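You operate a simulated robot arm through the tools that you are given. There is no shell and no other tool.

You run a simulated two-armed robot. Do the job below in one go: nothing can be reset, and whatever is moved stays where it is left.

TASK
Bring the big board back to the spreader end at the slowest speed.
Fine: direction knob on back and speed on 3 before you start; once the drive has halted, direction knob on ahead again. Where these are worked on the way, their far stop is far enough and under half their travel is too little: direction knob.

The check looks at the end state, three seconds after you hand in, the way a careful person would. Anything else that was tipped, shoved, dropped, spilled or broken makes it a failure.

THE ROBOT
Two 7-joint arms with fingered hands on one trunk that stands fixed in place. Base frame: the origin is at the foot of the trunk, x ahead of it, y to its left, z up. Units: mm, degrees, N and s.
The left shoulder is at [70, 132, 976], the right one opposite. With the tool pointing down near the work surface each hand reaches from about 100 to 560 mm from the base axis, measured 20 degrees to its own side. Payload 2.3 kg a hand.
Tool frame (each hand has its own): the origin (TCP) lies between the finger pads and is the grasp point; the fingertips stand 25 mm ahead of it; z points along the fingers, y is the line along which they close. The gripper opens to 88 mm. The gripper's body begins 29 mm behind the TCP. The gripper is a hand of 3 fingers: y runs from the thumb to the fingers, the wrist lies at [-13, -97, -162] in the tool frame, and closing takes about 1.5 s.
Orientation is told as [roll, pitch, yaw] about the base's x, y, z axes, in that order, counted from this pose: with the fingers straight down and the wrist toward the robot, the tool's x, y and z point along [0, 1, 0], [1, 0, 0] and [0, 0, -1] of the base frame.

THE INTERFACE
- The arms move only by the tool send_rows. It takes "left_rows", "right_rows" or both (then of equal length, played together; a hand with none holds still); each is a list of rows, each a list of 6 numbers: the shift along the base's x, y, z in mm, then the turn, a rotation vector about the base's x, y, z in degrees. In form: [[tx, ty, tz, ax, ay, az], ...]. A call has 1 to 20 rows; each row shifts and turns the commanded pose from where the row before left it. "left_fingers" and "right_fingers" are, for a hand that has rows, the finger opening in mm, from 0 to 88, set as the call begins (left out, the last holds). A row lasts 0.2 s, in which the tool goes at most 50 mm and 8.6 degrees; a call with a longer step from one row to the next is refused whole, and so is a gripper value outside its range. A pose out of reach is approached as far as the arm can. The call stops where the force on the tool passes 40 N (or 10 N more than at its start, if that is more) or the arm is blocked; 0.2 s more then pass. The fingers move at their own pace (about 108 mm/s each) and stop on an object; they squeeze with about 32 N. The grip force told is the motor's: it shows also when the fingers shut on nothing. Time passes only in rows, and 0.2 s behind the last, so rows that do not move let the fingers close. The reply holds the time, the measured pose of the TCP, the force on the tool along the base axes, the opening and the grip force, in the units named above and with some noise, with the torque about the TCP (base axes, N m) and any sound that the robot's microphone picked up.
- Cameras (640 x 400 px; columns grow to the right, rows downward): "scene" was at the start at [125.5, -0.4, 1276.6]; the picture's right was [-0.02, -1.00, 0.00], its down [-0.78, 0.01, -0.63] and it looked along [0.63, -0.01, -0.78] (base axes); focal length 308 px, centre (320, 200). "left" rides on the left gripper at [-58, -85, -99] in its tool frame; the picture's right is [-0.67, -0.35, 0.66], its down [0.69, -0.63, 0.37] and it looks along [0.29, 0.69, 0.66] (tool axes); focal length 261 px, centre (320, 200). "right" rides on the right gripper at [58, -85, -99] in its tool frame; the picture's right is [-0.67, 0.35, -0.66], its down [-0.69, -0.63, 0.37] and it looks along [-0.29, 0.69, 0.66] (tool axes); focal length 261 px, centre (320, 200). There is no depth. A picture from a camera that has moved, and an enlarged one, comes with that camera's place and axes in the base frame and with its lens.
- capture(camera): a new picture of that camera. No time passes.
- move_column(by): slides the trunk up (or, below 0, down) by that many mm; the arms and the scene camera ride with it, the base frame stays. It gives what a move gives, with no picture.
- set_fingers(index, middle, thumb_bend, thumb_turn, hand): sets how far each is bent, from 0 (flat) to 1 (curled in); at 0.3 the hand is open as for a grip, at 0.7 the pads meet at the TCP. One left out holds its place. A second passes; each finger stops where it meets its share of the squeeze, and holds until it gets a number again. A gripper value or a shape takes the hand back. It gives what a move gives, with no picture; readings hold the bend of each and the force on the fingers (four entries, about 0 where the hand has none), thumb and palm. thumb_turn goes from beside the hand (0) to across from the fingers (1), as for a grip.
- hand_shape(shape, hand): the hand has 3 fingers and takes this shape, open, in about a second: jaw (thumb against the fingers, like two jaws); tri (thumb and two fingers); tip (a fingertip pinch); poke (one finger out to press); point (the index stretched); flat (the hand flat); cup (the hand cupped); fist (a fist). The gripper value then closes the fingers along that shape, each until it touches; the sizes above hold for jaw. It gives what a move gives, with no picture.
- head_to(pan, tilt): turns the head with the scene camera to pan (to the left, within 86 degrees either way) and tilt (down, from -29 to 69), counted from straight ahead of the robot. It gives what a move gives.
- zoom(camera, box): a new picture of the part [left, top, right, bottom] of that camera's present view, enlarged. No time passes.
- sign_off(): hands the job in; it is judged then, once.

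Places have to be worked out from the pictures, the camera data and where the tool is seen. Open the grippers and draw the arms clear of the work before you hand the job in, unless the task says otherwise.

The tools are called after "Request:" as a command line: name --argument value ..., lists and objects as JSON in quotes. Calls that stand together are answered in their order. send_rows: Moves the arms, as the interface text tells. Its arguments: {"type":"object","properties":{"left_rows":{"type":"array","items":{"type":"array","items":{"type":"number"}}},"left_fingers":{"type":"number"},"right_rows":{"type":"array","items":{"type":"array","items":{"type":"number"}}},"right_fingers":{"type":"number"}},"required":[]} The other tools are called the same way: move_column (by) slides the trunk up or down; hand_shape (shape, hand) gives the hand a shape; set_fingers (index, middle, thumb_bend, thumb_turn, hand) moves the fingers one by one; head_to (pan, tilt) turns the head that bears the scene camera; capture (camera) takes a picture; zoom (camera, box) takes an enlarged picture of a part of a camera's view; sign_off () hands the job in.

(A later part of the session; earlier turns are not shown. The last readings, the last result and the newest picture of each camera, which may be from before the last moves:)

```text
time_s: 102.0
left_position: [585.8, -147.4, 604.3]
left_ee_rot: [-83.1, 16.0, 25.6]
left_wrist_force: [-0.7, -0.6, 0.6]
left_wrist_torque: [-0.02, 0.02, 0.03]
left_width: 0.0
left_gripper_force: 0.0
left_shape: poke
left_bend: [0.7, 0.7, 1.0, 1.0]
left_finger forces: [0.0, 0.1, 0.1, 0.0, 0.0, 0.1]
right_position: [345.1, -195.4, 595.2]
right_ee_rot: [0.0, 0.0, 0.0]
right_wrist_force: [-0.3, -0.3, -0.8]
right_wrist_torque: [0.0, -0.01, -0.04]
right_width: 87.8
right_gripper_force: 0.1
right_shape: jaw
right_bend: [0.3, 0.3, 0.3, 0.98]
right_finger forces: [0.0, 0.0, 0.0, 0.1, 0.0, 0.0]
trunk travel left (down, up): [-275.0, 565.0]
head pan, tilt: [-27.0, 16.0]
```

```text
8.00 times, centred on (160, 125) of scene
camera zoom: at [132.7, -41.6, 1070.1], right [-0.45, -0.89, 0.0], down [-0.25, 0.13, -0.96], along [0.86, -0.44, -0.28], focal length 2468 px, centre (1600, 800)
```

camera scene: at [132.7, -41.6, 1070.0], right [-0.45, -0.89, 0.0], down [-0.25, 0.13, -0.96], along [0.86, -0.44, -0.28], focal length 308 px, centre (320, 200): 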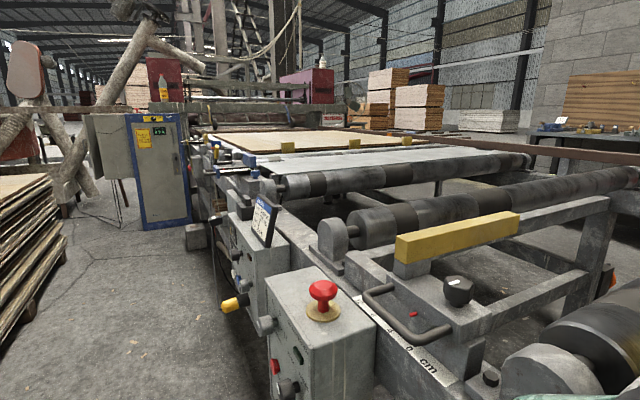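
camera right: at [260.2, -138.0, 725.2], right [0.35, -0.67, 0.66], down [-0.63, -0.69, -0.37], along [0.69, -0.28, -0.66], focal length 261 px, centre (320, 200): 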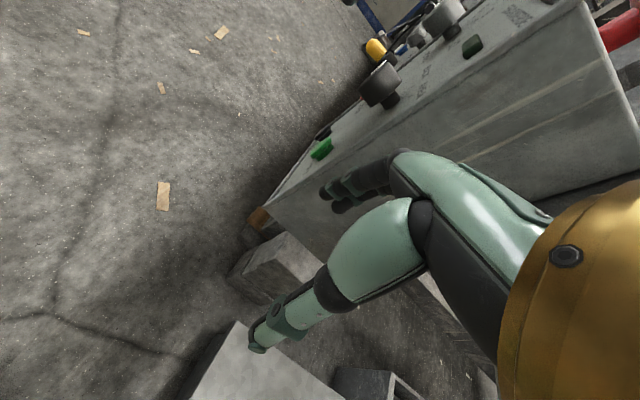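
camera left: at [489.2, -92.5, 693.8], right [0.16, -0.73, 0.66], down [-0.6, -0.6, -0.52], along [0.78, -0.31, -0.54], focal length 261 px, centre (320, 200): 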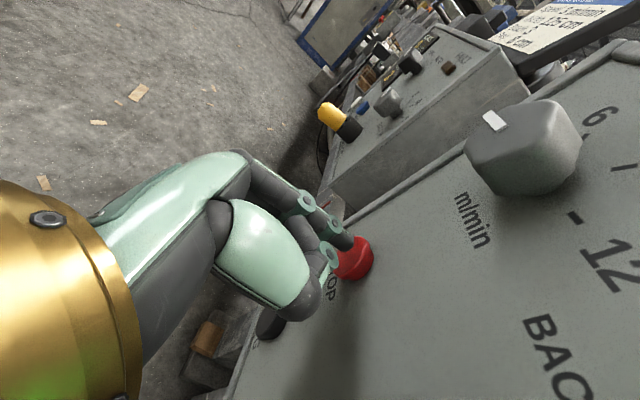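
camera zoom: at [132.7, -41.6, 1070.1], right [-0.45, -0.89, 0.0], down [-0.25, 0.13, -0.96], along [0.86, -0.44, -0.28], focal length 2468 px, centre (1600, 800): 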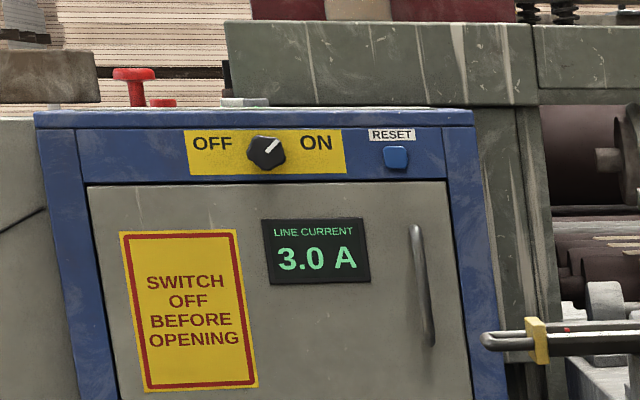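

By the guide rail's geometry, the far edge is at x≈3.31 m and the line ends at about 3.51 m, leaving some 200 mm. I continue in 0.8 s steps.

Request:
send_rows --left_rows '[[0, 0, 0, 0, 0, 0], [0, 0, 0, 0, 0, 0], [0, 0, 0, 0, 0, 0], [0, 0, 0, 0, 0, 0]]'

Request:
zoom --camera "scene" --box '[180, 100, 280, 160]'

Request:
zoom --camera "scene" --box '[270, 100, 370, 160]'

Request:
zoom --camera "scene" --box '[120, 100, 200, 150]'

```text
time_s: 103.0
left_position: [587.0, -147.0, 602.8]
left_ee_rot: [-83.2, 16.0, 25.7]
left_wrist_force: [-0.2, -0.8, -0.2]
left_wrist_torque: [-0.01, -0.02, 0.0]
left_width: 0.1
left_gripper_force: 0.0
left_shape: poke
left_bend: [0.7, 0.7, 1.0, 1.0]
left_finger forces: [0.1, 0.0, 0.0, 0.0, 0.0, 0.1]
right_position: [344.3, -196.2, 594.4]
right_ee_rot: [-0.1, 0.0, 0.0]
right_wrist_force: [-0.2, 0.3, -1.0]
right_wrist_torque: [0.03, 0.03, 0.06]
right_width: 87.7
right_gripper_force: 0.0
right_shape: jaw
right_bend: [0.3, 0.3, 0.3, 0.98]
right_finger forces: [0.0, 0.0, 0.1, 0.1, 0.0, 0.0]
trunk travel left (down, up): [-275.0, 565.0]
head pan, tilt: [-27.0, 16.0]
```

```text
6.40 times, centred on (230, 130) of scene
camera zoom: at [132.7, -41.6, 1070.1], right [-0.45, -0.89, 0.0], down [-0.25, 0.13, -0.96], along [0.86, -0.44, -0.28], focal length 1974 px, centre (896, 648)
```

zoom: 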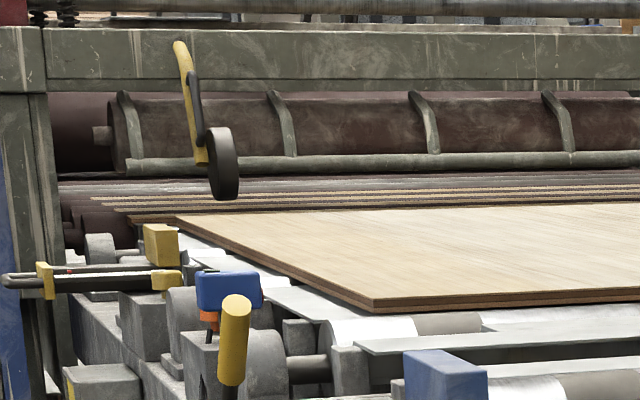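

```text
6.40 times, centred on (320, 130) of scene
camera zoom: at [132.7, -41.6, 1070.1], right [-0.45, -0.89, 0.0], down [-0.25, 0.13, -0.96], along [0.86, -0.44, -0.28], focal length 1974 px, centre (320, 648)
```

zoom: 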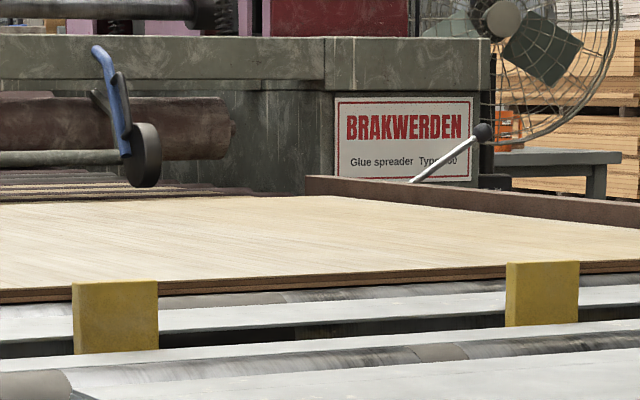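

```text
8.00 times, centred on (160, 125) of scene
camera zoom: at [132.7, -41.6, 1070.1], right [-0.45, -0.89, 0.0], down [-0.25, 0.13, -0.96], along [0.86, -0.44, -0.28], focal length 2468 px, centre (1600, 800)
```

zoom: 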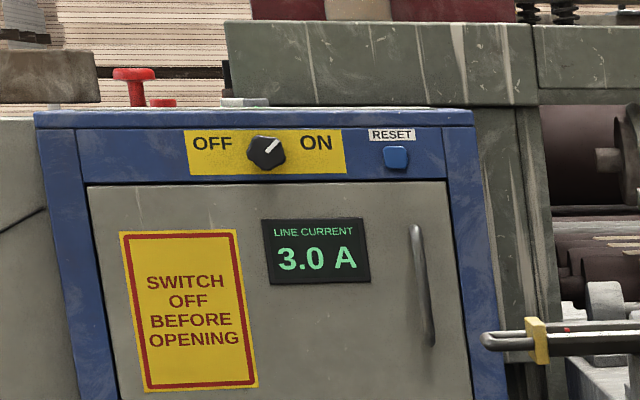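

No halt yet; the far edge is at about x 3.37 m. I continue in shorter steps.

Request:
send_rows --left_rows '[[0, 0, 0, 0, 0, 0], [0, 0, 0, 0, 0, 0]]'

Request:
zoom --camera "scene" --box '[180, 110, 260, 160]'

Request:
zoom --camera "scene" --box '[280, 110, 360, 160]'

Request:
zoom --camera "scene" --box '[120, 100, 200, 150]'

```text
time_s: 103.6
left_position: [586.4, -147.9, 603.6]
left_ee_rot: [-83.3, 16.0, 25.7]
left_wrist_force: [0.6, -0.3, 0.0]
left_wrist_torque: [0.02, -0.03, -0.01]
left_width: 0.0
left_gripper_force: 0.1
left_shape: poke
left_bend: [0.7, 0.7, 1.0, 1.0]
left_finger forces: [0.0, 0.1, 0.0, 0.0, 0.0, 0.1]
right_position: [345.3, -195.4, 595.0]
right_ee_rot: [-0.1, 0.0, 0.0]
right_wrist_force: [0.6, 0.2, 0.3]
right_wrist_torque: [0.02, -0.01, 0.01]
right_width: 87.8
right_gripper_force: 0.2
right_shape: jaw
right_bend: [0.3, 0.3, 0.3, 0.98]
right_finger forces: [0.0, 0.1, 0.1, 0.0, 0.0, 0.0]
trunk travel left (down, up): [-275.0, 565.0]
head pan, tilt: [-27.0, 16.0]
```

```text
8.00 times, centred on (220, 135) of scene
camera zoom: at [132.7, -41.6, 1070.1], right [-0.45, -0.89, 0.0], down [-0.25, 0.13, -0.96], along [0.86, -0.44, -0.28], focal length 2468 px, centre (1120, 720)
```

zoom: 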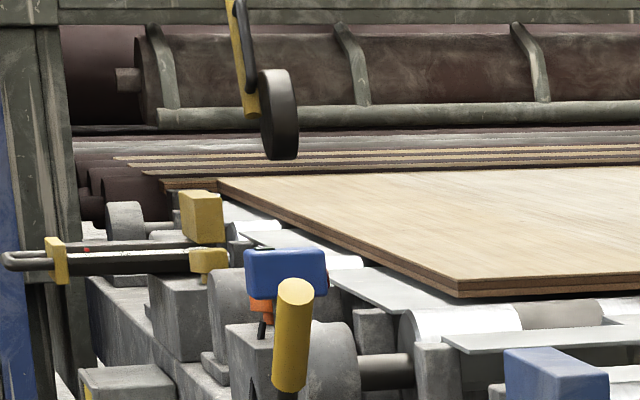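

```text
8.00 times, centred on (320, 135) of scene
camera zoom: at [132.7, -41.6, 1070.1], right [-0.45, -0.89, 0.0], down [-0.25, 0.13, -0.96], along [0.86, -0.44, -0.28], focal length 2468 px, centre (320, 720)
```

zoom: 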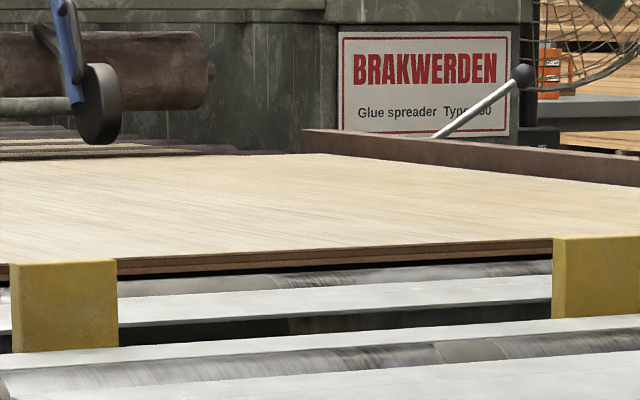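

```text
8.00 times, centred on (160, 125) of scene
camera zoom: at [132.7, -41.6, 1070.1], right [-0.45, -0.89, 0.0], down [-0.25, 0.13, -0.96], along [0.86, -0.44, -0.28], focal length 2468 px, centre (1600, 800)
```

zoom: 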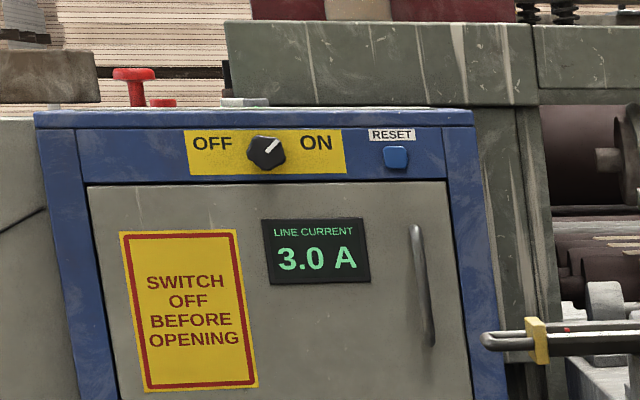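

The far edge is at about x 3.37 m and still running at 3.0 A. I go on in 0.4 s steps, comparing the far edge with the slats.

Request:
send_rows --left_rows '[[0, 0, 0, 0, 0, 0], [0, 0, 0, 0, 0, 0]]'

Request:
zoom --camera "scene" --box '[180, 110, 260, 160]'

Request:
zoom --camera "scene" --box '[120, 100, 200, 150]'

```text
time_s: 104.2
left_position: [586.6, -146.9, 604.3]
left_ee_rot: [-83.3, 16.0, 25.7]
left_wrist_force: [0.2, 0.3, 0.0]
left_wrist_torque: [-0.02, -0.02, 0.03]
left_width: 0.2
left_gripper_force: 0.1
left_shape: poke
left_bend: [0.7, 0.7, 1.0, 1.0]
left_finger forces: [0.1, 0.0, 0.0, 0.0, 0.1, 0.1]
right_position: [345.4, -195.9, 595.6]
right_ee_rot: [0.1, 0.1, 0.0]
right_wrist_force: [0.3, 1.3, 0.1]
right_wrist_torque: [0.01, -0.01, -0.01]
right_width: 87.6
right_gripper_force: 0.1
right_shape: jaw
right_bend: [0.3, 0.3, 0.3, 0.98]
right_finger forces: [0.0, 0.1, 0.0, 0.0, 0.0, 0.0]
trunk travel left (down, up): [-275.0, 565.0]
head pan, tilt: [-27.0, 16.0]
```

```text
8.00 times, centred on (220, 135) of scene
camera zoom: at [132.7, -41.6, 1070.1], right [-0.45, -0.89, 0.0], down [-0.25, 0.13, -0.96], along [0.86, -0.44, -0.28], focal length 2468 px, centre (1120, 720)
```

zoom: 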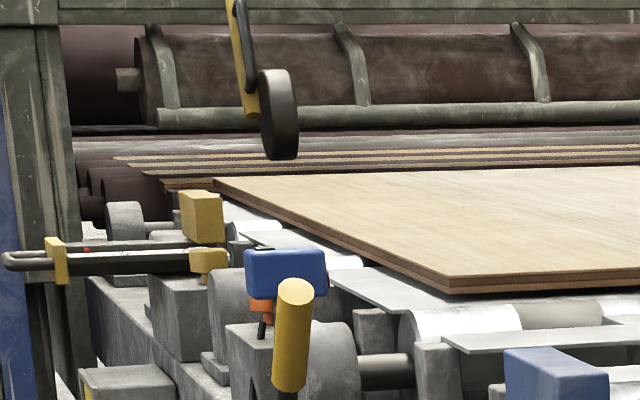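

```text
8.00 times, centred on (160, 125) of scene
camera zoom: at [132.7, -41.6, 1070.1], right [-0.45, -0.89, 0.0], down [-0.25, 0.13, -0.96], along [0.86, -0.44, -0.28], focal length 2468 px, centre (1600, 800)
```

zoom: 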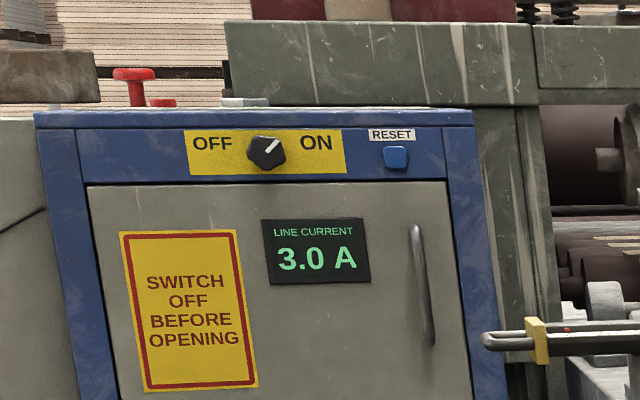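

Still 3.0 A and still advancing. I step on, finger ready.

Request:
send_rows --left_rows '[[0, 0, 0, 0, 0, 0], [0, 0, 0, 0, 0, 0]]'

Request:
zoom --camera "scene" --box '[180, 110, 260, 160]'

Request:
zoom --camera "scene" --box '[280, 110, 360, 160]'

Request:
zoom --camera "scene" --box '[120, 100, 200, 150]'

```text
time_s: 104.8
left_position: [586.7, -148.6, 603.9]
left_ee_rot: [-83.2, 16.0, 25.6]
left_wrist_force: [0.8, -1.1, 0.4]
left_wrist_torque: [0.03, 0.01, 0.02]
left_width: 0.0
left_gripper_force: 0.0
left_shape: poke
left_bend: [0.7, 0.7, 1.0, 1.0]
left_finger forces: [0.0, 0.0, 0.0, 0.0, 0.0, 0.0]
right_position: [345.5, -195.9, 595.5]
right_ee_rot: [0.0, 0.1, 0.0]
right_wrist_force: [-0.3, -0.6, 0.7]
right_wrist_torque: [0.01, 0.03, -0.01]
right_width: 87.6
right_gripper_force: 0.0
right_shape: jaw
right_bend: [0.3, 0.3, 0.3, 0.98]
right_finger forces: [0.1, 0.0, 0.0, 0.0, 0.0, 0.1]
trunk travel left (down, up): [-275.0, 565.0]
head pan, tilt: [-27.0, 16.0]
```

```text
8.00 times, centred on (220, 135) of scene
camera zoom: at [132.7, -41.6, 1070.1], right [-0.45, -0.89, 0.0], down [-0.25, 0.13, -0.96], along [0.86, -0.44, -0.28], focal length 2468 px, centre (1120, 720)
```

zoom: 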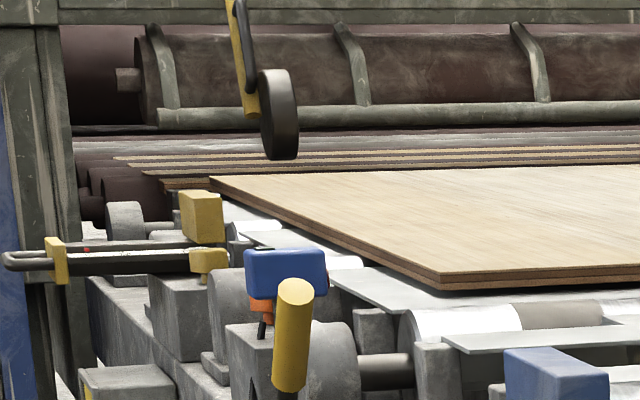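

```text
8.00 times, centred on (320, 135) of scene
camera zoom: at [132.7, -41.6, 1070.1], right [-0.45, -0.89, 0.0], down [-0.25, 0.13, -0.96], along [0.86, -0.44, -0.28], focal length 2468 px, centre (320, 720)
```

zoom: 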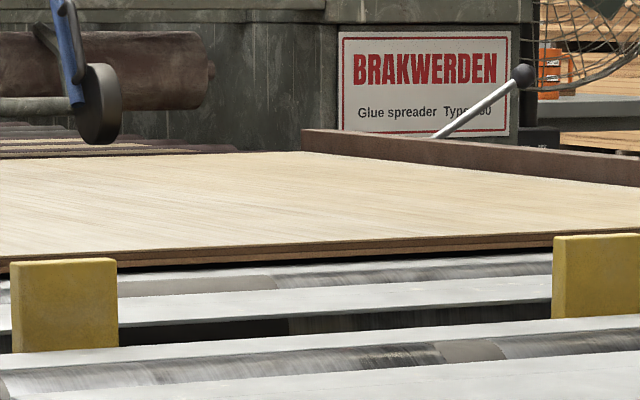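

```text
8.00 times, centred on (160, 125) of scene
camera zoom: at [132.7, -41.6, 1070.1], right [-0.45, -0.89, 0.0], down [-0.25, 0.13, -0.96], along [0.86, -0.44, -0.28], focal length 2468 px, centre (1600, 800)
```

zoom: 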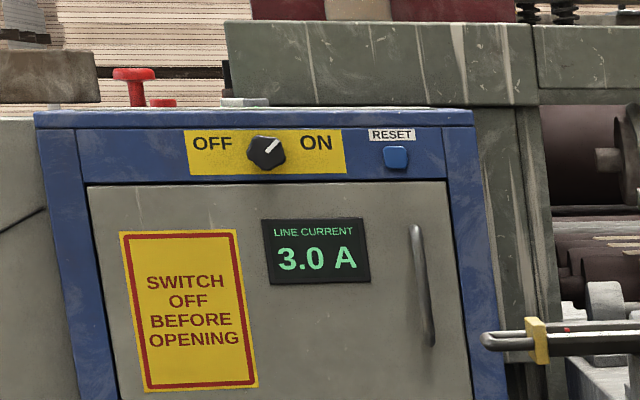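

The far edge is almost level with the far end of the guide rail, and the current is unchanged. I watch for an automatic halt in the smallest steps.

Request:
send_rows --left_rows '[[0, 0, 0, 0, 0, 0]]'

Request:
zoom --camera "scene" --box '[120, 110, 280, 160]'

Request:
zoom --camera "scene" --box '[280, 110, 360, 160]'

Request:
zoom --camera "left" --box '[280, 200, 420, 320]'

```text
time_s: 105.2
left_position: [586.2, -146.1, 603.5]
left_ee_rot: [-83.2, 16.0, 25.7]
left_wrist_force: [0.6, 0.9, 0.0]
left_wrist_torque: [-0.01, -0.01, -0.01]
left_width: 0.0
left_gripper_force: 0.1
left_shape: poke
left_bend: [0.7, 0.7, 1.0, 1.0]
left_finger forces: [0.1, 0.0, 0.1, 0.1, 0.1, 0.1]
right_position: [345.5, -194.5, 596.1]
right_ee_rot: [0.0, -0.1, 0.0]
right_wrist_force: [0.1, -0.1, 1.0]
right_wrist_torque: [-0.01, 0.0, 0.0]
right_width: 87.9
right_gripper_force: 0.0
right_shape: jaw
right_bend: [0.3, 0.3, 0.3, 0.98]
right_finger forces: [0.0, 0.1, 0.1, 0.0, 0.0, 0.0]
trunk travel left (down, up): [-275.0, 565.0]
head pan, tilt: [-27.0, 16.0]
```

```text
4.00 times, centred on (200, 135) of scene
camera zoom: at [132.7, -41.6, 1070.1], right [-0.45, -0.89, 0.0], down [-0.25, 0.13, -0.96], along [0.86, -0.44, -0.28], focal length 1234 px, centre (800, 460)
```

zoom: 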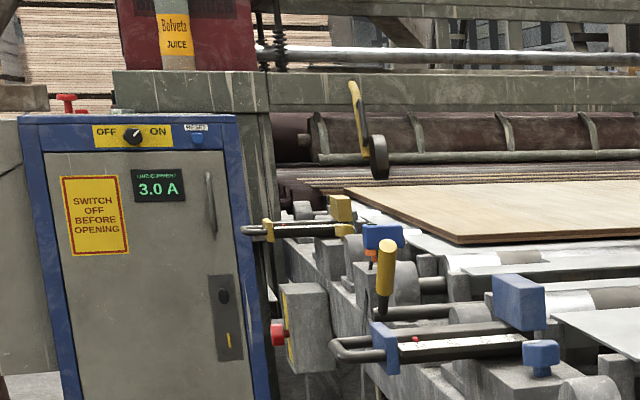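

```text
8.00 times, centred on (320, 135) of scene
camera zoom: at [132.7, -41.6, 1070.1], right [-0.45, -0.89, 0.0], down [-0.25, 0.13, -0.96], along [0.86, -0.44, -0.28], focal length 2468 px, centre (320, 720)
```

zoom: 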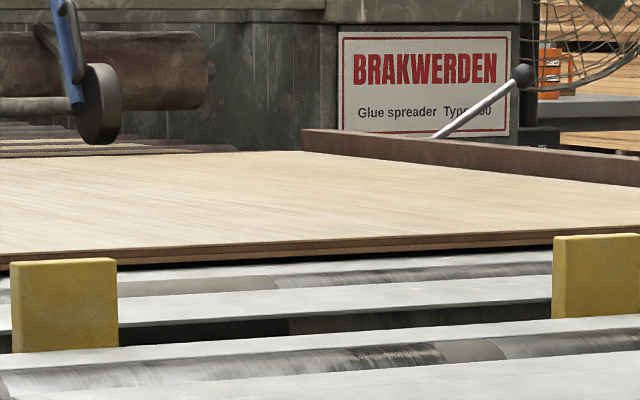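

```text
3.33 times, centred on (350, 260) of left
camera zoom: at [489.2, -92.4, 693.9], right [0.16, -0.73, 0.66], down [-0.6, -0.6, -0.52], along [0.78, -0.31, -0.54], focal length 869 px, centre (220, 0)
```

zoom: 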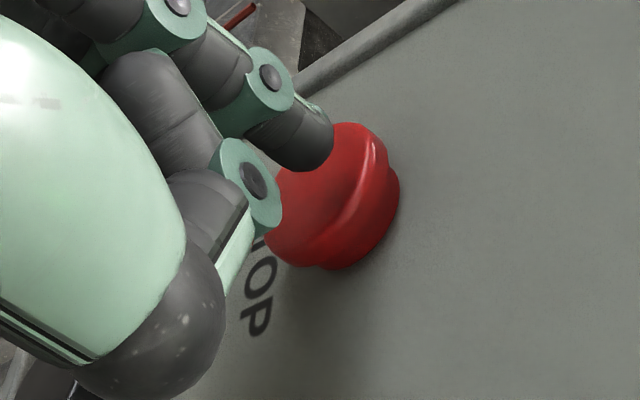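

It's still creeping on, with no halt yet. One more short step.

Request:
send_rows --left_rows '[[0, 0, 0, 0, 0, 0]]'

Request:
zoom --camera "scene" --box '[190, 115, 250, 150]'

Request:
zoom --camera "scene" --box '[290, 115, 350, 150]'

Request:
zoom --camera "scene" --box '[120, 110, 280, 160]'

```text
time_s: 105.6
left_position: [586.8, -146.9, 603.2]
left_ee_rot: [-83.2, 16.0, 25.7]
left_wrist_force: [-0.7, 0.2, 0.4]
left_wrist_torque: [-0.01, -0.02, 0.02]
left_width: 0.0
left_gripper_force: 0.0
left_shape: poke
left_bend: [0.7, 0.7, 1.0, 1.0]
left_finger forces: [0.0, 0.0, 0.0, 0.0, 0.0, 0.0]
right_position: [345.9, -197.0, 595.3]
right_ee_rot: [0.1, 0.0, 0.0]
right_wrist_force: [-0.3, 0.4, -0.1]
right_wrist_torque: [0.01, 0.0, 0.01]
right_width: 87.6
right_gripper_force: 0.2
right_shape: jaw
right_bend: [0.3, 0.3, 0.3, 0.98]
right_finger forces: [0.1, 0.0, 0.1, 0.0, 0.0, 0.0]
trunk travel left (down, up): [-275.0, 565.0]
head pan, tilt: [-27.0, 16.0]
```

```text
10.67 times, centred on (220, 132) of scene
camera zoom: at [132.7, -41.6, 1070.1], right [-0.45, -0.89, 0.0], down [-0.25, 0.13, -0.96], along [0.86, -0.44, -0.28], focal length 3291 px, centre (1387, 920)
```

zoom: 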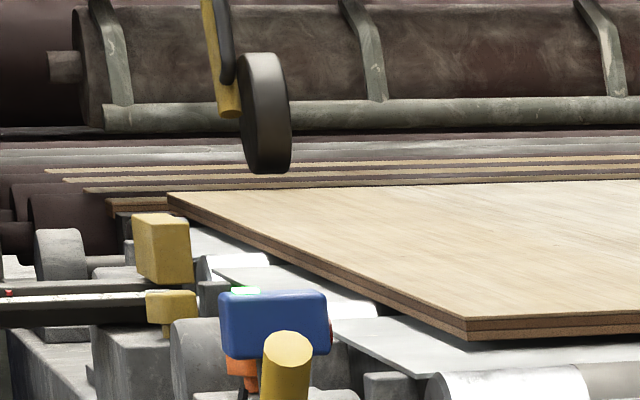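

```text
10.67 times, centred on (320, 132) of scene
camera zoom: at [132.7, -41.6, 1070.1], right [-0.45, -0.89, 0.0], down [-0.25, 0.13, -0.96], along [0.86, -0.44, -0.28], focal length 3291 px, centre (320, 920)
```

zoom: 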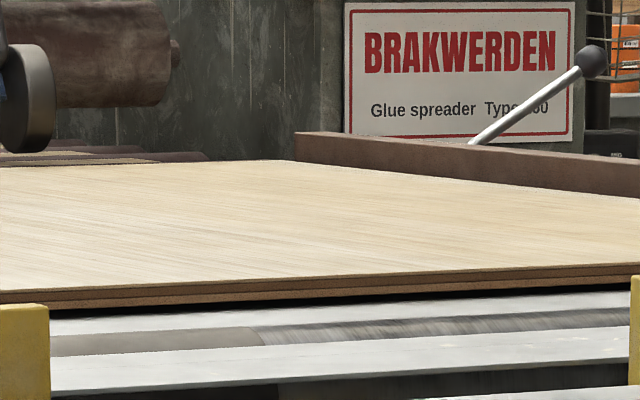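

```text
4.00 times, centred on (200, 135) of scene
camera zoom: at [132.7, -41.6, 1070.1], right [-0.45, -0.89, 0.0], down [-0.25, 0.13, -0.96], along [0.86, -0.44, -0.28], focal length 1234 px, centre (800, 460)
```

zoom: 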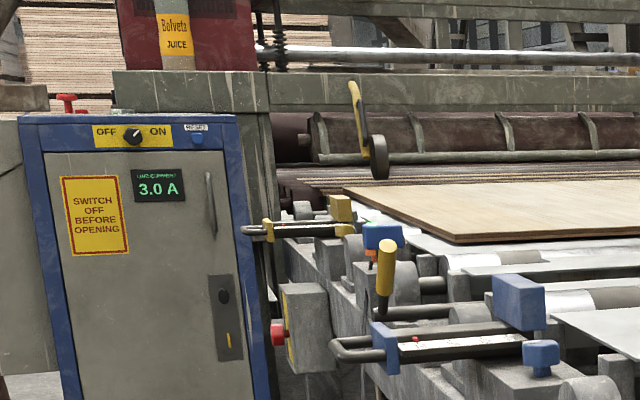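

The blue sensor at the board's edge shows a green light. I step again and compare the board's near corner.

Request:
send_rows --left_rows '[[0, 0, 0, 0, 0, 0]]'

Request:
zoom --camera "scene" --box '[190, 115, 250, 150]'

Request:
zoom --camera "scene" --box '[290, 115, 350, 150]'

```text
time_s: 106.0
left_position: [586.2, -146.7, 603.6]
left_ee_rot: [-83.2, 16.0, 25.7]
left_wrist_force: [-0.7, 1.1, 0.2]
left_wrist_torque: [0.02, -0.01, 0.0]
left_width: 0.1
left_gripper_force: 0.0
left_shape: poke
left_bend: [0.7, 0.7, 1.0, 1.0]
left_finger forces: [0.0, 0.0, 0.0, 0.1, 0.0, 0.0]
right_position: [344.3, -196.2, 596.0]
right_ee_rot: [0.0, 0.0, 0.0]
right_wrist_force: [-1.1, 0.2, 1.1]
right_wrist_torque: [0.0, 0.03, -0.01]
right_width: 88.0
right_gripper_force: 0.0
right_shape: jaw
right_bend: [0.3, 0.3, 0.3, 0.98]
right_finger forces: [0.1, 0.0, 0.0, 0.0, 0.0, 0.0]
trunk travel left (down, up): [-275.0, 565.0]
head pan, tilt: [-27.0, 16.0]
```

```text
10.67 times, centred on (220, 132) of scene
camera zoom: at [132.7, -41.6, 1070.1], right [-0.45, -0.89, 0.0], down [-0.25, 0.13, -0.96], along [0.86, -0.44, -0.28], focal length 3291 px, centre (1387, 920)
```

zoom: 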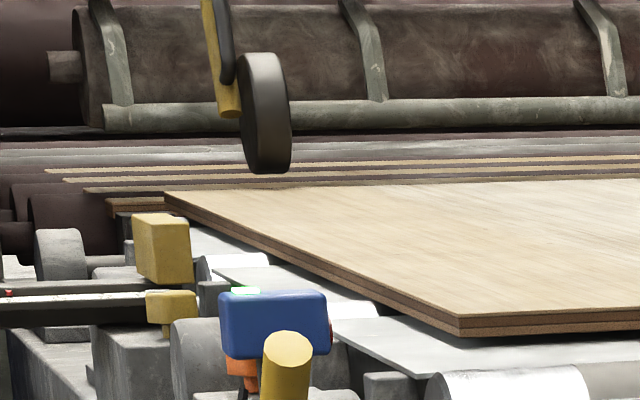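

```text
10.67 times, centred on (320, 132) of scene
camera zoom: at [132.7, -41.6, 1070.1], right [-0.45, -0.89, 0.0], down [-0.25, 0.13, -0.96], along [0.86, -0.44, -0.28], focal length 3291 px, centre (320, 920)
```

zoom: 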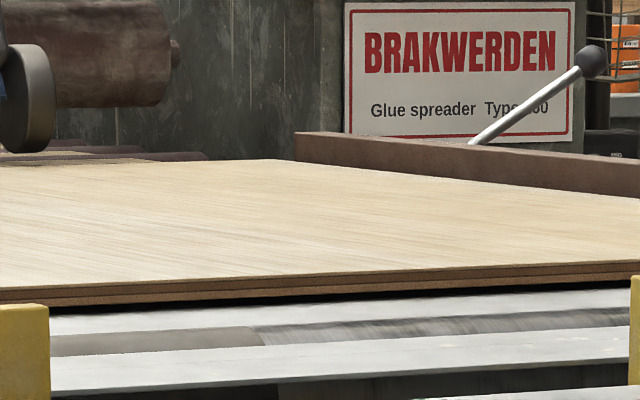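

The far edge is now level with the spreader's face and the drive still runs normally. I keep watching current and board in 0.4 s steps, ready to press STOP.

Request:
send_rows --left_rows '[[0, 0, 0, 0, 0, 0]]'

Request:
zoom --camera "scene" --box '[190, 115, 250, 150]'

Request:
zoom --camera "scene" --box '[290, 115, 350, 150]'

Request:
zoom --camera "scene" --box '[130, 110, 190, 145]'

```text
time_s: 106.4
left_position: [587.3, -146.7, 602.9]
left_ee_rot: [-83.3, 16.0, 25.7]
left_wrist_force: [0.6, 0.2, 0.1]
left_wrist_torque: [-0.01, 0.02, -0.03]
left_width: 0.3
left_gripper_force: 0.0
left_shape: poke
left_bend: [0.7, 0.7, 1.0, 1.0]
left_finger forces: [0.0, 0.0, 0.0, 0.1, 0.0, 0.0]
right_position: [344.2, -197.2, 594.3]
right_ee_rot: [0.1, 0.0, -0.1]
right_wrist_force: [0.4, -0.5, 0.7]
right_wrist_torque: [-0.03, -0.04, 0.0]
right_width: 87.5
right_gripper_force: 0.0
right_shape: jaw
right_bend: [0.3, 0.3, 0.3, 0.98]
right_finger forces: [0.0, 0.1, 0.0, 0.0, 0.0, 0.1]
trunk travel left (down, up): [-275.0, 565.0]
head pan, tilt: [-27.0, 16.0]
```

```text
10.67 times, centred on (220, 132) of scene
camera zoom: at [132.7, -41.6, 1070.1], right [-0.45, -0.89, 0.0], down [-0.25, 0.13, -0.96], along [0.86, -0.44, -0.28], focal length 3291 px, centre (1387, 920)
```

zoom: 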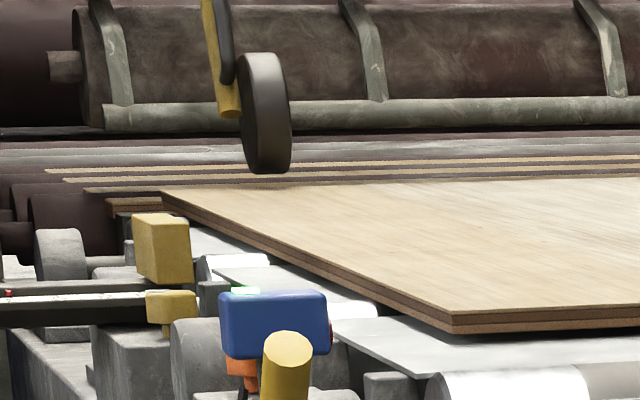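

```text
10.67 times, centred on (320, 132) of scene
camera zoom: at [132.7, -41.6, 1070.1], right [-0.45, -0.89, 0.0], down [-0.25, 0.13, -0.96], along [0.86, -0.44, -0.28], focal length 3291 px, centre (320, 920)
```

zoom: 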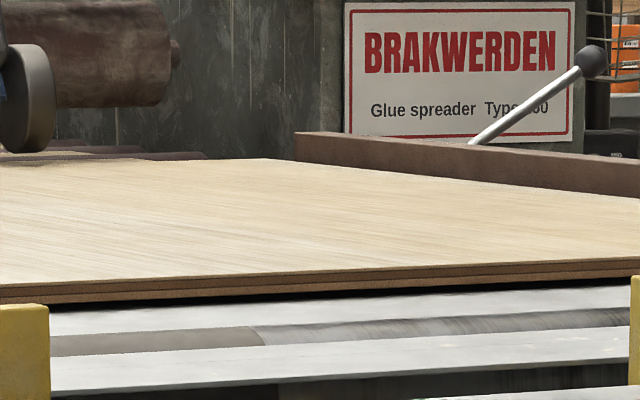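

```text
10.67 times, centred on (160, 128) of scene
camera zoom: at [132.7, -41.6, 1070.1], right [-0.45, -0.89, 0.0], down [-0.25, 0.13, -0.96], along [0.86, -0.44, -0.28], focal length 3291 px, centre (2027, 973)
```

zoom: 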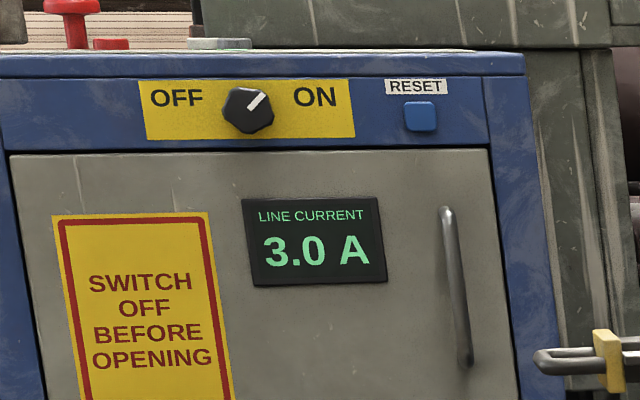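

Unchanged: 3.0 A and still moving. Another short step.

Request:
send_rows --left_rows '[[0, 0, 0, 0, 0, 0]]'

Request:
zoom --camera "scene" --box '[120, 110, 280, 160]'

Request:
zoom --camera "scene" --box '[190, 115, 250, 150]'

Request:
zoom --camera "scene" --box '[290, 115, 350, 150]'

```text
time_s: 106.8
left_position: [587.3, -147.1, 603.8]
left_ee_rot: [-83.2, 16.0, 25.8]
left_wrist_force: [-0.3, -0.2, 0.0]
left_wrist_torque: [0.01, 0.05, 0.0]
left_width: 0.3
left_gripper_force: 0.0
left_shape: poke
left_bend: [0.7, 0.7, 1.0, 1.0]
left_finger forces: [0.1, 0.0, 0.0, 0.0, 0.1, 0.0]
right_position: [345.8, -196.1, 595.9]
right_ee_rot: [0.1, 0.0, 0.1]
right_wrist_force: [-0.1, -0.1, 0.0]
right_wrist_torque: [0.03, -0.02, 0.01]
right_width: 87.6
right_gripper_force: 0.1
right_shape: jaw
right_bend: [0.3, 0.3, 0.3, 0.98]
right_finger forces: [0.0, 0.0, 0.1, 0.0, 0.1, 0.1]
trunk travel left (down, up): [-275.0, 565.0]
head pan, tilt: [-27.0, 16.0]
```

```text
4.00 times, centred on (200, 135) of scene
camera zoom: at [132.7, -41.6, 1070.1], right [-0.45, -0.89, 0.0], down [-0.25, 0.13, -0.96], along [0.86, -0.44, -0.28], focal length 1234 px, centre (800, 460)
```

zoom: 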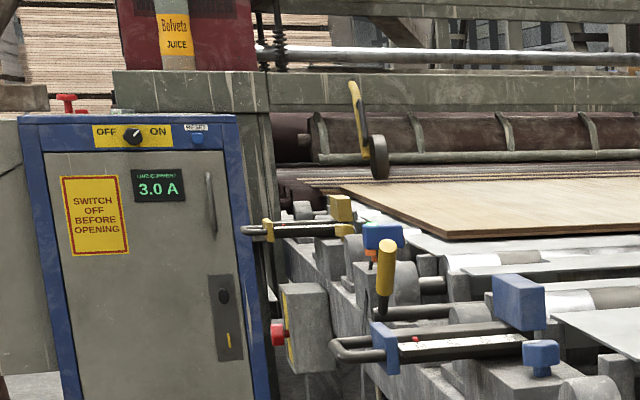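

```text
10.67 times, centred on (220, 132) of scene
camera zoom: at [132.7, -41.6, 1070.1], right [-0.45, -0.89, 0.0], down [-0.25, 0.13, -0.96], along [0.86, -0.44, -0.28], focal length 3291 px, centre (1387, 920)
```

zoom: 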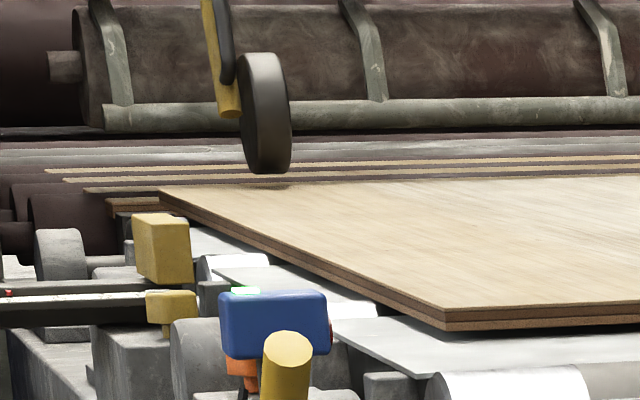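

```text
10.67 times, centred on (320, 132) of scene
camera zoom: at [132.7, -41.6, 1070.1], right [-0.45, -0.89, 0.0], down [-0.25, 0.13, -0.96], along [0.86, -0.44, -0.28], focal length 3291 px, centre (320, 920)
```

zoom: 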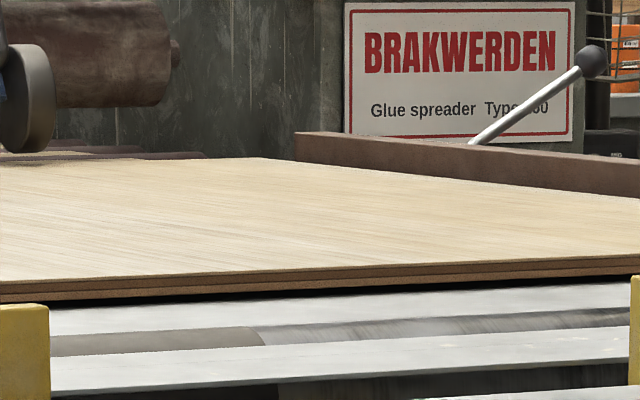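

No change in current. Another step while keeping the finger at STOP.

Request:
send_rows --left_rows '[[0, 0, 0, 0, 0, 0]]'

Request:
zoom --camera "scene" --box '[120, 110, 280, 160]'

Request:
zoom --camera "scene" --box '[190, 115, 250, 150]'

Request:
zoom --camera "scene" --box '[290, 115, 350, 150]'

```text
time_s: 107.2
left_position: [586.6, -146.5, 602.9]
left_ee_rot: [-83.2, 16.1, 25.6]
left_wrist_force: [-0.1, 0.2, 0.2]
left_wrist_torque: [-0.02, -0.04, -0.03]
left_width: 0.0
left_gripper_force: 0.0
left_shape: poke
left_bend: [0.7, 0.7, 1.0, 1.0]
left_finger forces: [0.0, 0.0, 0.0, 0.0, 0.0, 0.1]
right_position: [345.7, -196.2, 594.7]
right_ee_rot: [-0.1, 0.1, 0.0]
right_wrist_force: [-0.5, 0.0, -0.5]
right_wrist_torque: [0.01, -0.03, 0.02]
right_width: 87.8
right_gripper_force: 0.1
right_shape: jaw
right_bend: [0.3, 0.3, 0.3, 0.98]
right_finger forces: [0.0, 0.0, 0.1, 0.1, 0.0, 0.1]
trunk travel left (down, up): [-275.0, 565.0]
head pan, tilt: [-27.0, 16.0]
```

```text
4.00 times, centred on (200, 135) of scene
camera zoom: at [132.7, -41.6, 1070.1], right [-0.45, -0.89, 0.0], down [-0.25, 0.13, -0.96], along [0.86, -0.44, -0.28], focal length 1234 px, centre (800, 460)
```

zoom: 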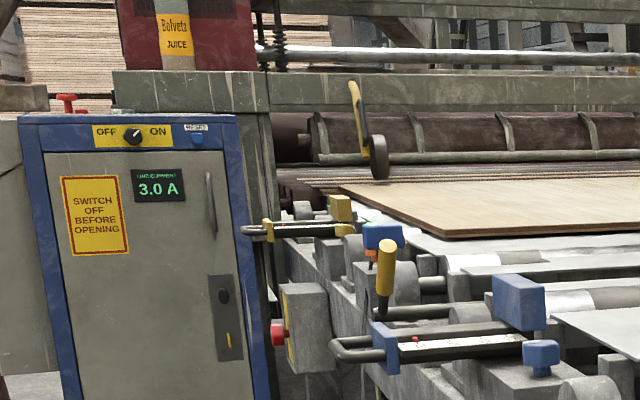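

```text
10.67 times, centred on (220, 132) of scene
camera zoom: at [132.7, -41.6, 1070.1], right [-0.45, -0.89, 0.0], down [-0.25, 0.13, -0.96], along [0.86, -0.44, -0.28], focal length 3291 px, centre (1387, 920)
```

zoom: 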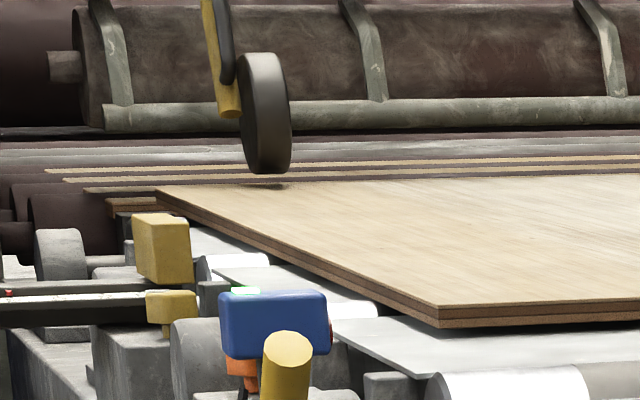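

```text
10.67 times, centred on (320, 132) of scene
camera zoom: at [132.7, -41.6, 1070.1], right [-0.45, -0.89, 0.0], down [-0.25, 0.13, -0.96], along [0.86, -0.44, -0.28], focal length 3291 px, centre (320, 920)
```

zoom: 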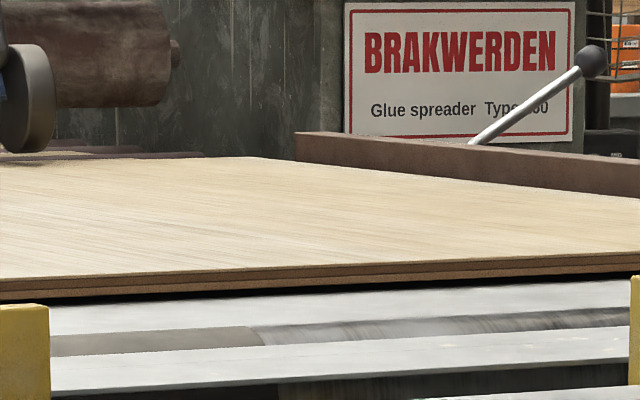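

The far edge has just passed under the feed wheels (their shadow falls on it); the drive still runs. Another short step.

Request:
send_rows --left_rows '[[0, 0, 0, 0, 0, 0]]'

Request:
zoom --camera "scene" --box '[120, 110, 280, 160]'

Request:
zoom --camera "scene" --box '[190, 115, 250, 150]'

Request:
zoom --camera "scene" --box '[260, 110, 320, 145]'

```text
time_s: 107.6
left_position: [586.6, -147.1, 603.3]
left_ee_rot: [-83.3, 16.0, 25.7]
left_wrist_force: [-0.2, -0.7, 0.2]
left_wrist_torque: [0.01, 0.01, 0.01]
left_width: 0.0
left_gripper_force: 0.0
left_shape: poke
left_bend: [0.7, 0.7, 1.0, 1.0]
left_finger forces: [0.0, 0.0, 0.1, 0.0, 0.0, 0.0]
right_position: [345.2, -196.0, 595.4]
right_ee_rot: [-0.1, 0.0, 0.0]
right_wrist_force: [0.1, -0.1, -0.2]
right_wrist_torque: [0.02, 0.02, 0.02]
right_width: 87.8
right_gripper_force: 0.1
right_shape: jaw
right_bend: [0.3, 0.3, 0.3, 0.98]
right_finger forces: [0.0, 0.0, 0.0, 0.1, 0.0, 0.0]
trunk travel left (down, up): [-275.0, 565.0]
head pan, tilt: [-27.0, 16.0]
```

```text
4.00 times, centred on (200, 135) of scene
camera zoom: at [132.7, -41.6, 1070.1], right [-0.45, -0.89, 0.0], down [-0.25, 0.13, -0.96], along [0.86, -0.44, -0.28], focal length 1234 px, centre (800, 460)
```

zoom: 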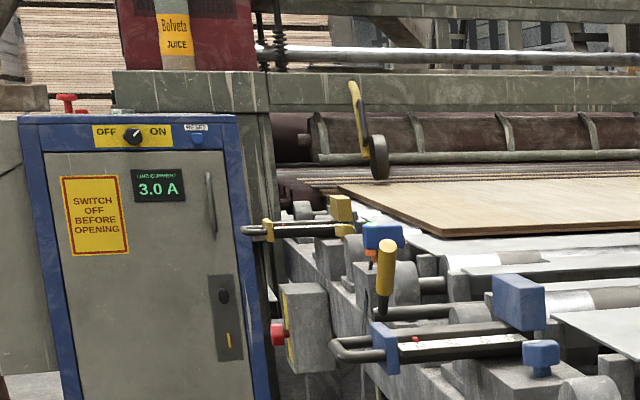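

```text
10.67 times, centred on (220, 132) of scene
camera zoom: at [132.7, -41.6, 1070.1], right [-0.45, -0.89, 0.0], down [-0.25, 0.13, -0.96], along [0.86, -0.44, -0.28], focal length 3291 px, centre (1387, 920)
```

zoom: 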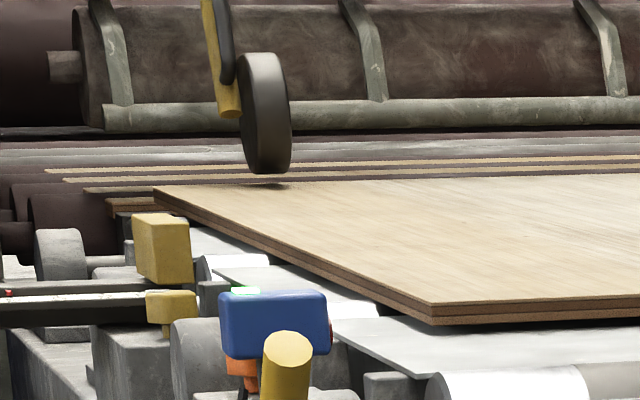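

```text
10.67 times, centred on (290, 128) of scene
camera zoom: at [132.7, -41.6, 1070.1], right [-0.45, -0.89, 0.0], down [-0.25, 0.13, -0.96], along [0.86, -0.44, -0.28], focal length 3291 px, centre (640, 973)
```

zoom: 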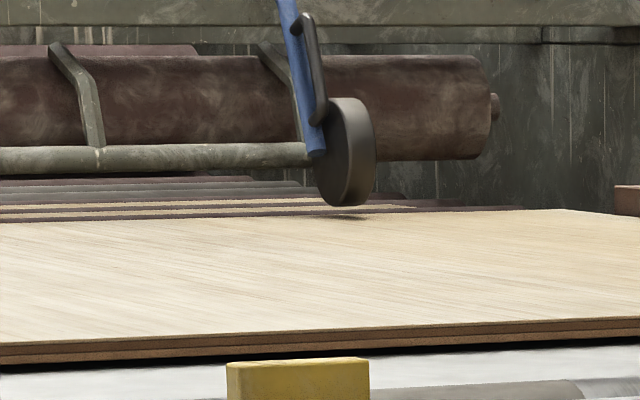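

The wheels clear the board top by about 12 mm and the slats lie lower, so nothing is being pushed. I continue in small steps, looking for the halt.

Request:
send_rows --left_rows '[[0, 0, 0, 0, 0, 0]]'

Request:
zoom --camera "scene" --box '[120, 110, 280, 160]'

Request:
zoom --camera "scene" --box '[190, 115, 250, 150]'

Request:
zoom --camera "scene" --box '[260, 110, 320, 145]'

```text
time_s: 108.0
left_position: [586.9, -147.0, 603.5]
left_ee_rot: [-83.2, 16.1, 25.7]
left_wrist_force: [-0.1, -0.6, 0.8]
left_wrist_torque: [-0.02, 0.02, 0.01]
left_width: 0.0
left_gripper_force: 0.0
left_shape: poke
left_bend: [0.7, 0.7, 1.0, 1.0]
left_finger forces: [0.0, 0.0, 0.1, 0.1, 0.0, 0.1]
right_position: [345.7, -196.0, 595.5]
right_ee_rot: [0.0, 0.0, 0.1]
right_wrist_force: [0.0, -0.7, -0.6]
right_wrist_torque: [0.01, -0.02, -0.03]
right_width: 87.7
right_gripper_force: 0.1
right_shape: jaw
right_bend: [0.3, 0.3, 0.3, 0.98]
right_finger forces: [0.1, 0.0, 0.0, 0.1, 0.1, 0.1]
trunk travel left (down, up): [-275.0, 565.0]
head pan, tilt: [-27.0, 16.0]
```

```text
4.00 times, centred on (200, 135) of scene
camera zoom: at [132.7, -41.6, 1070.1], right [-0.45, -0.89, 0.0], down [-0.25, 0.13, -0.96], along [0.86, -0.44, -0.28], focal length 1234 px, centre (800, 460)
```

zoom: 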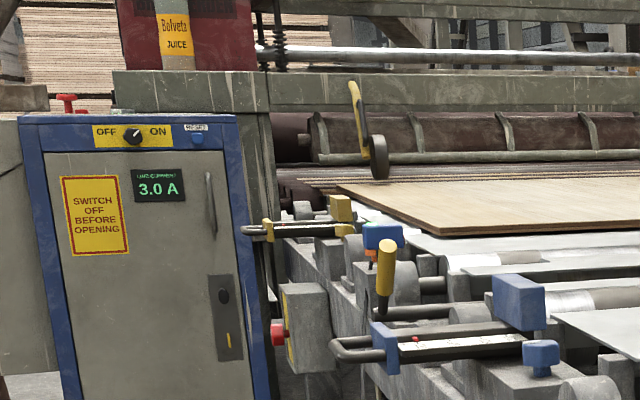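

```text
10.67 times, centred on (220, 132) of scene
camera zoom: at [132.7, -41.6, 1070.1], right [-0.45, -0.89, 0.0], down [-0.25, 0.13, -0.96], along [0.86, -0.44, -0.28], focal length 3291 px, centre (1387, 920)
```

zoom: 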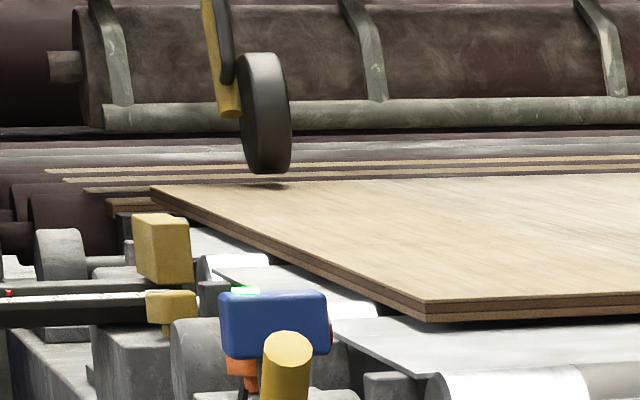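

```text
10.67 times, centred on (290, 128) of scene
camera zoom: at [132.7, -41.6, 1070.1], right [-0.45, -0.89, 0.0], down [-0.25, 0.13, -0.96], along [0.86, -0.44, -0.28], focal length 3291 px, centre (640, 973)
```

zoom: 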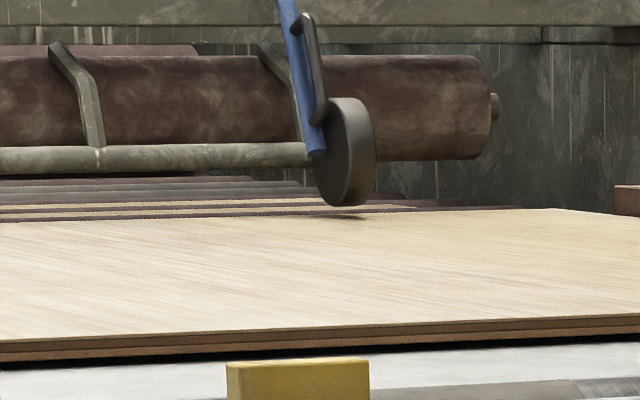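

Still moving, 3.0 A. I keep stepping.

Request:
send_rows --left_rows '[[0, 0, 0, 0, 0, 0]]'

Request:
zoom --camera "scene" --box '[120, 110, 280, 160]'

Request:
zoom --camera "scene" --box '[190, 115, 250, 150]'

Request:
zoom --camera "scene" --box '[260, 110, 320, 145]'

```text
time_s: 108.4
left_position: [587.1, -147.3, 603.2]
left_ee_rot: [-83.2, 16.0, 25.7]
left_wrist_force: [0.2, 1.3, -0.4]
left_wrist_torque: [0.0, 0.0, 0.04]
left_width: 0.0
left_gripper_force: 0.2
left_shape: poke
left_bend: [0.7, 0.7, 1.0, 1.0]
left_finger forces: [0.1, 0.0, 0.0, 0.0, 0.1, 0.0]
right_position: [345.5, -196.9, 594.2]
right_ee_rot: [-0.1, 0.1, 0.0]
right_wrist_force: [-0.9, 0.1, -0.4]
right_wrist_torque: [0.02, -0.05, -0.02]
right_width: 87.7
right_gripper_force: 0.0
right_shape: jaw
right_bend: [0.3, 0.3, 0.3, 0.98]
right_finger forces: [0.0, 0.1, 0.0, 0.0, 0.0, 0.0]
trunk travel left (down, up): [-275.0, 565.0]
head pan, tilt: [-27.0, 16.0]
```

```text
4.00 times, centred on (200, 135) of scene
camera zoom: at [132.7, -41.6, 1070.1], right [-0.45, -0.89, 0.0], down [-0.25, 0.13, -0.96], along [0.86, -0.44, -0.28], focal length 1234 px, centre (800, 460)
```

zoom: 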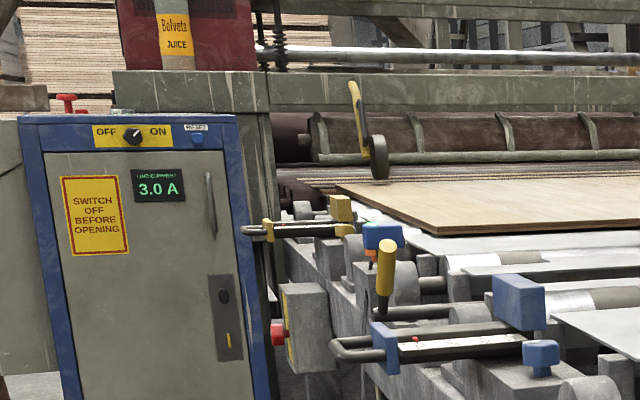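

```text
10.67 times, centred on (220, 132) of scene
camera zoom: at [132.7, -41.6, 1070.1], right [-0.45, -0.89, 0.0], down [-0.25, 0.13, -0.96], along [0.86, -0.44, -0.28], focal length 3291 px, centre (1387, 920)
```

zoom: 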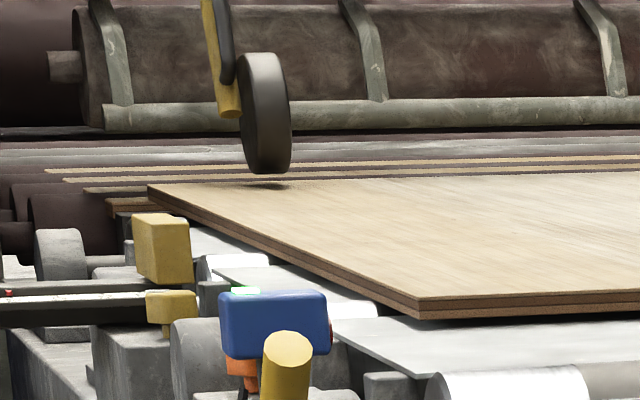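

```text
10.67 times, centred on (290, 128) of scene
camera zoom: at [132.7, -41.6, 1070.1], right [-0.45, -0.89, 0.0], down [-0.25, 0.13, -0.96], along [0.86, -0.44, -0.28], focal length 3291 px, centre (640, 973)
```

zoom: 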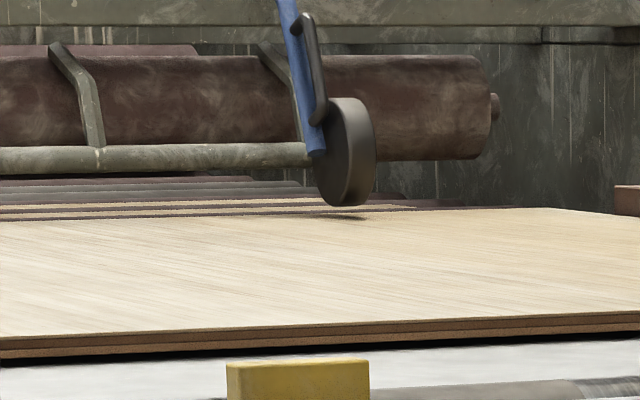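

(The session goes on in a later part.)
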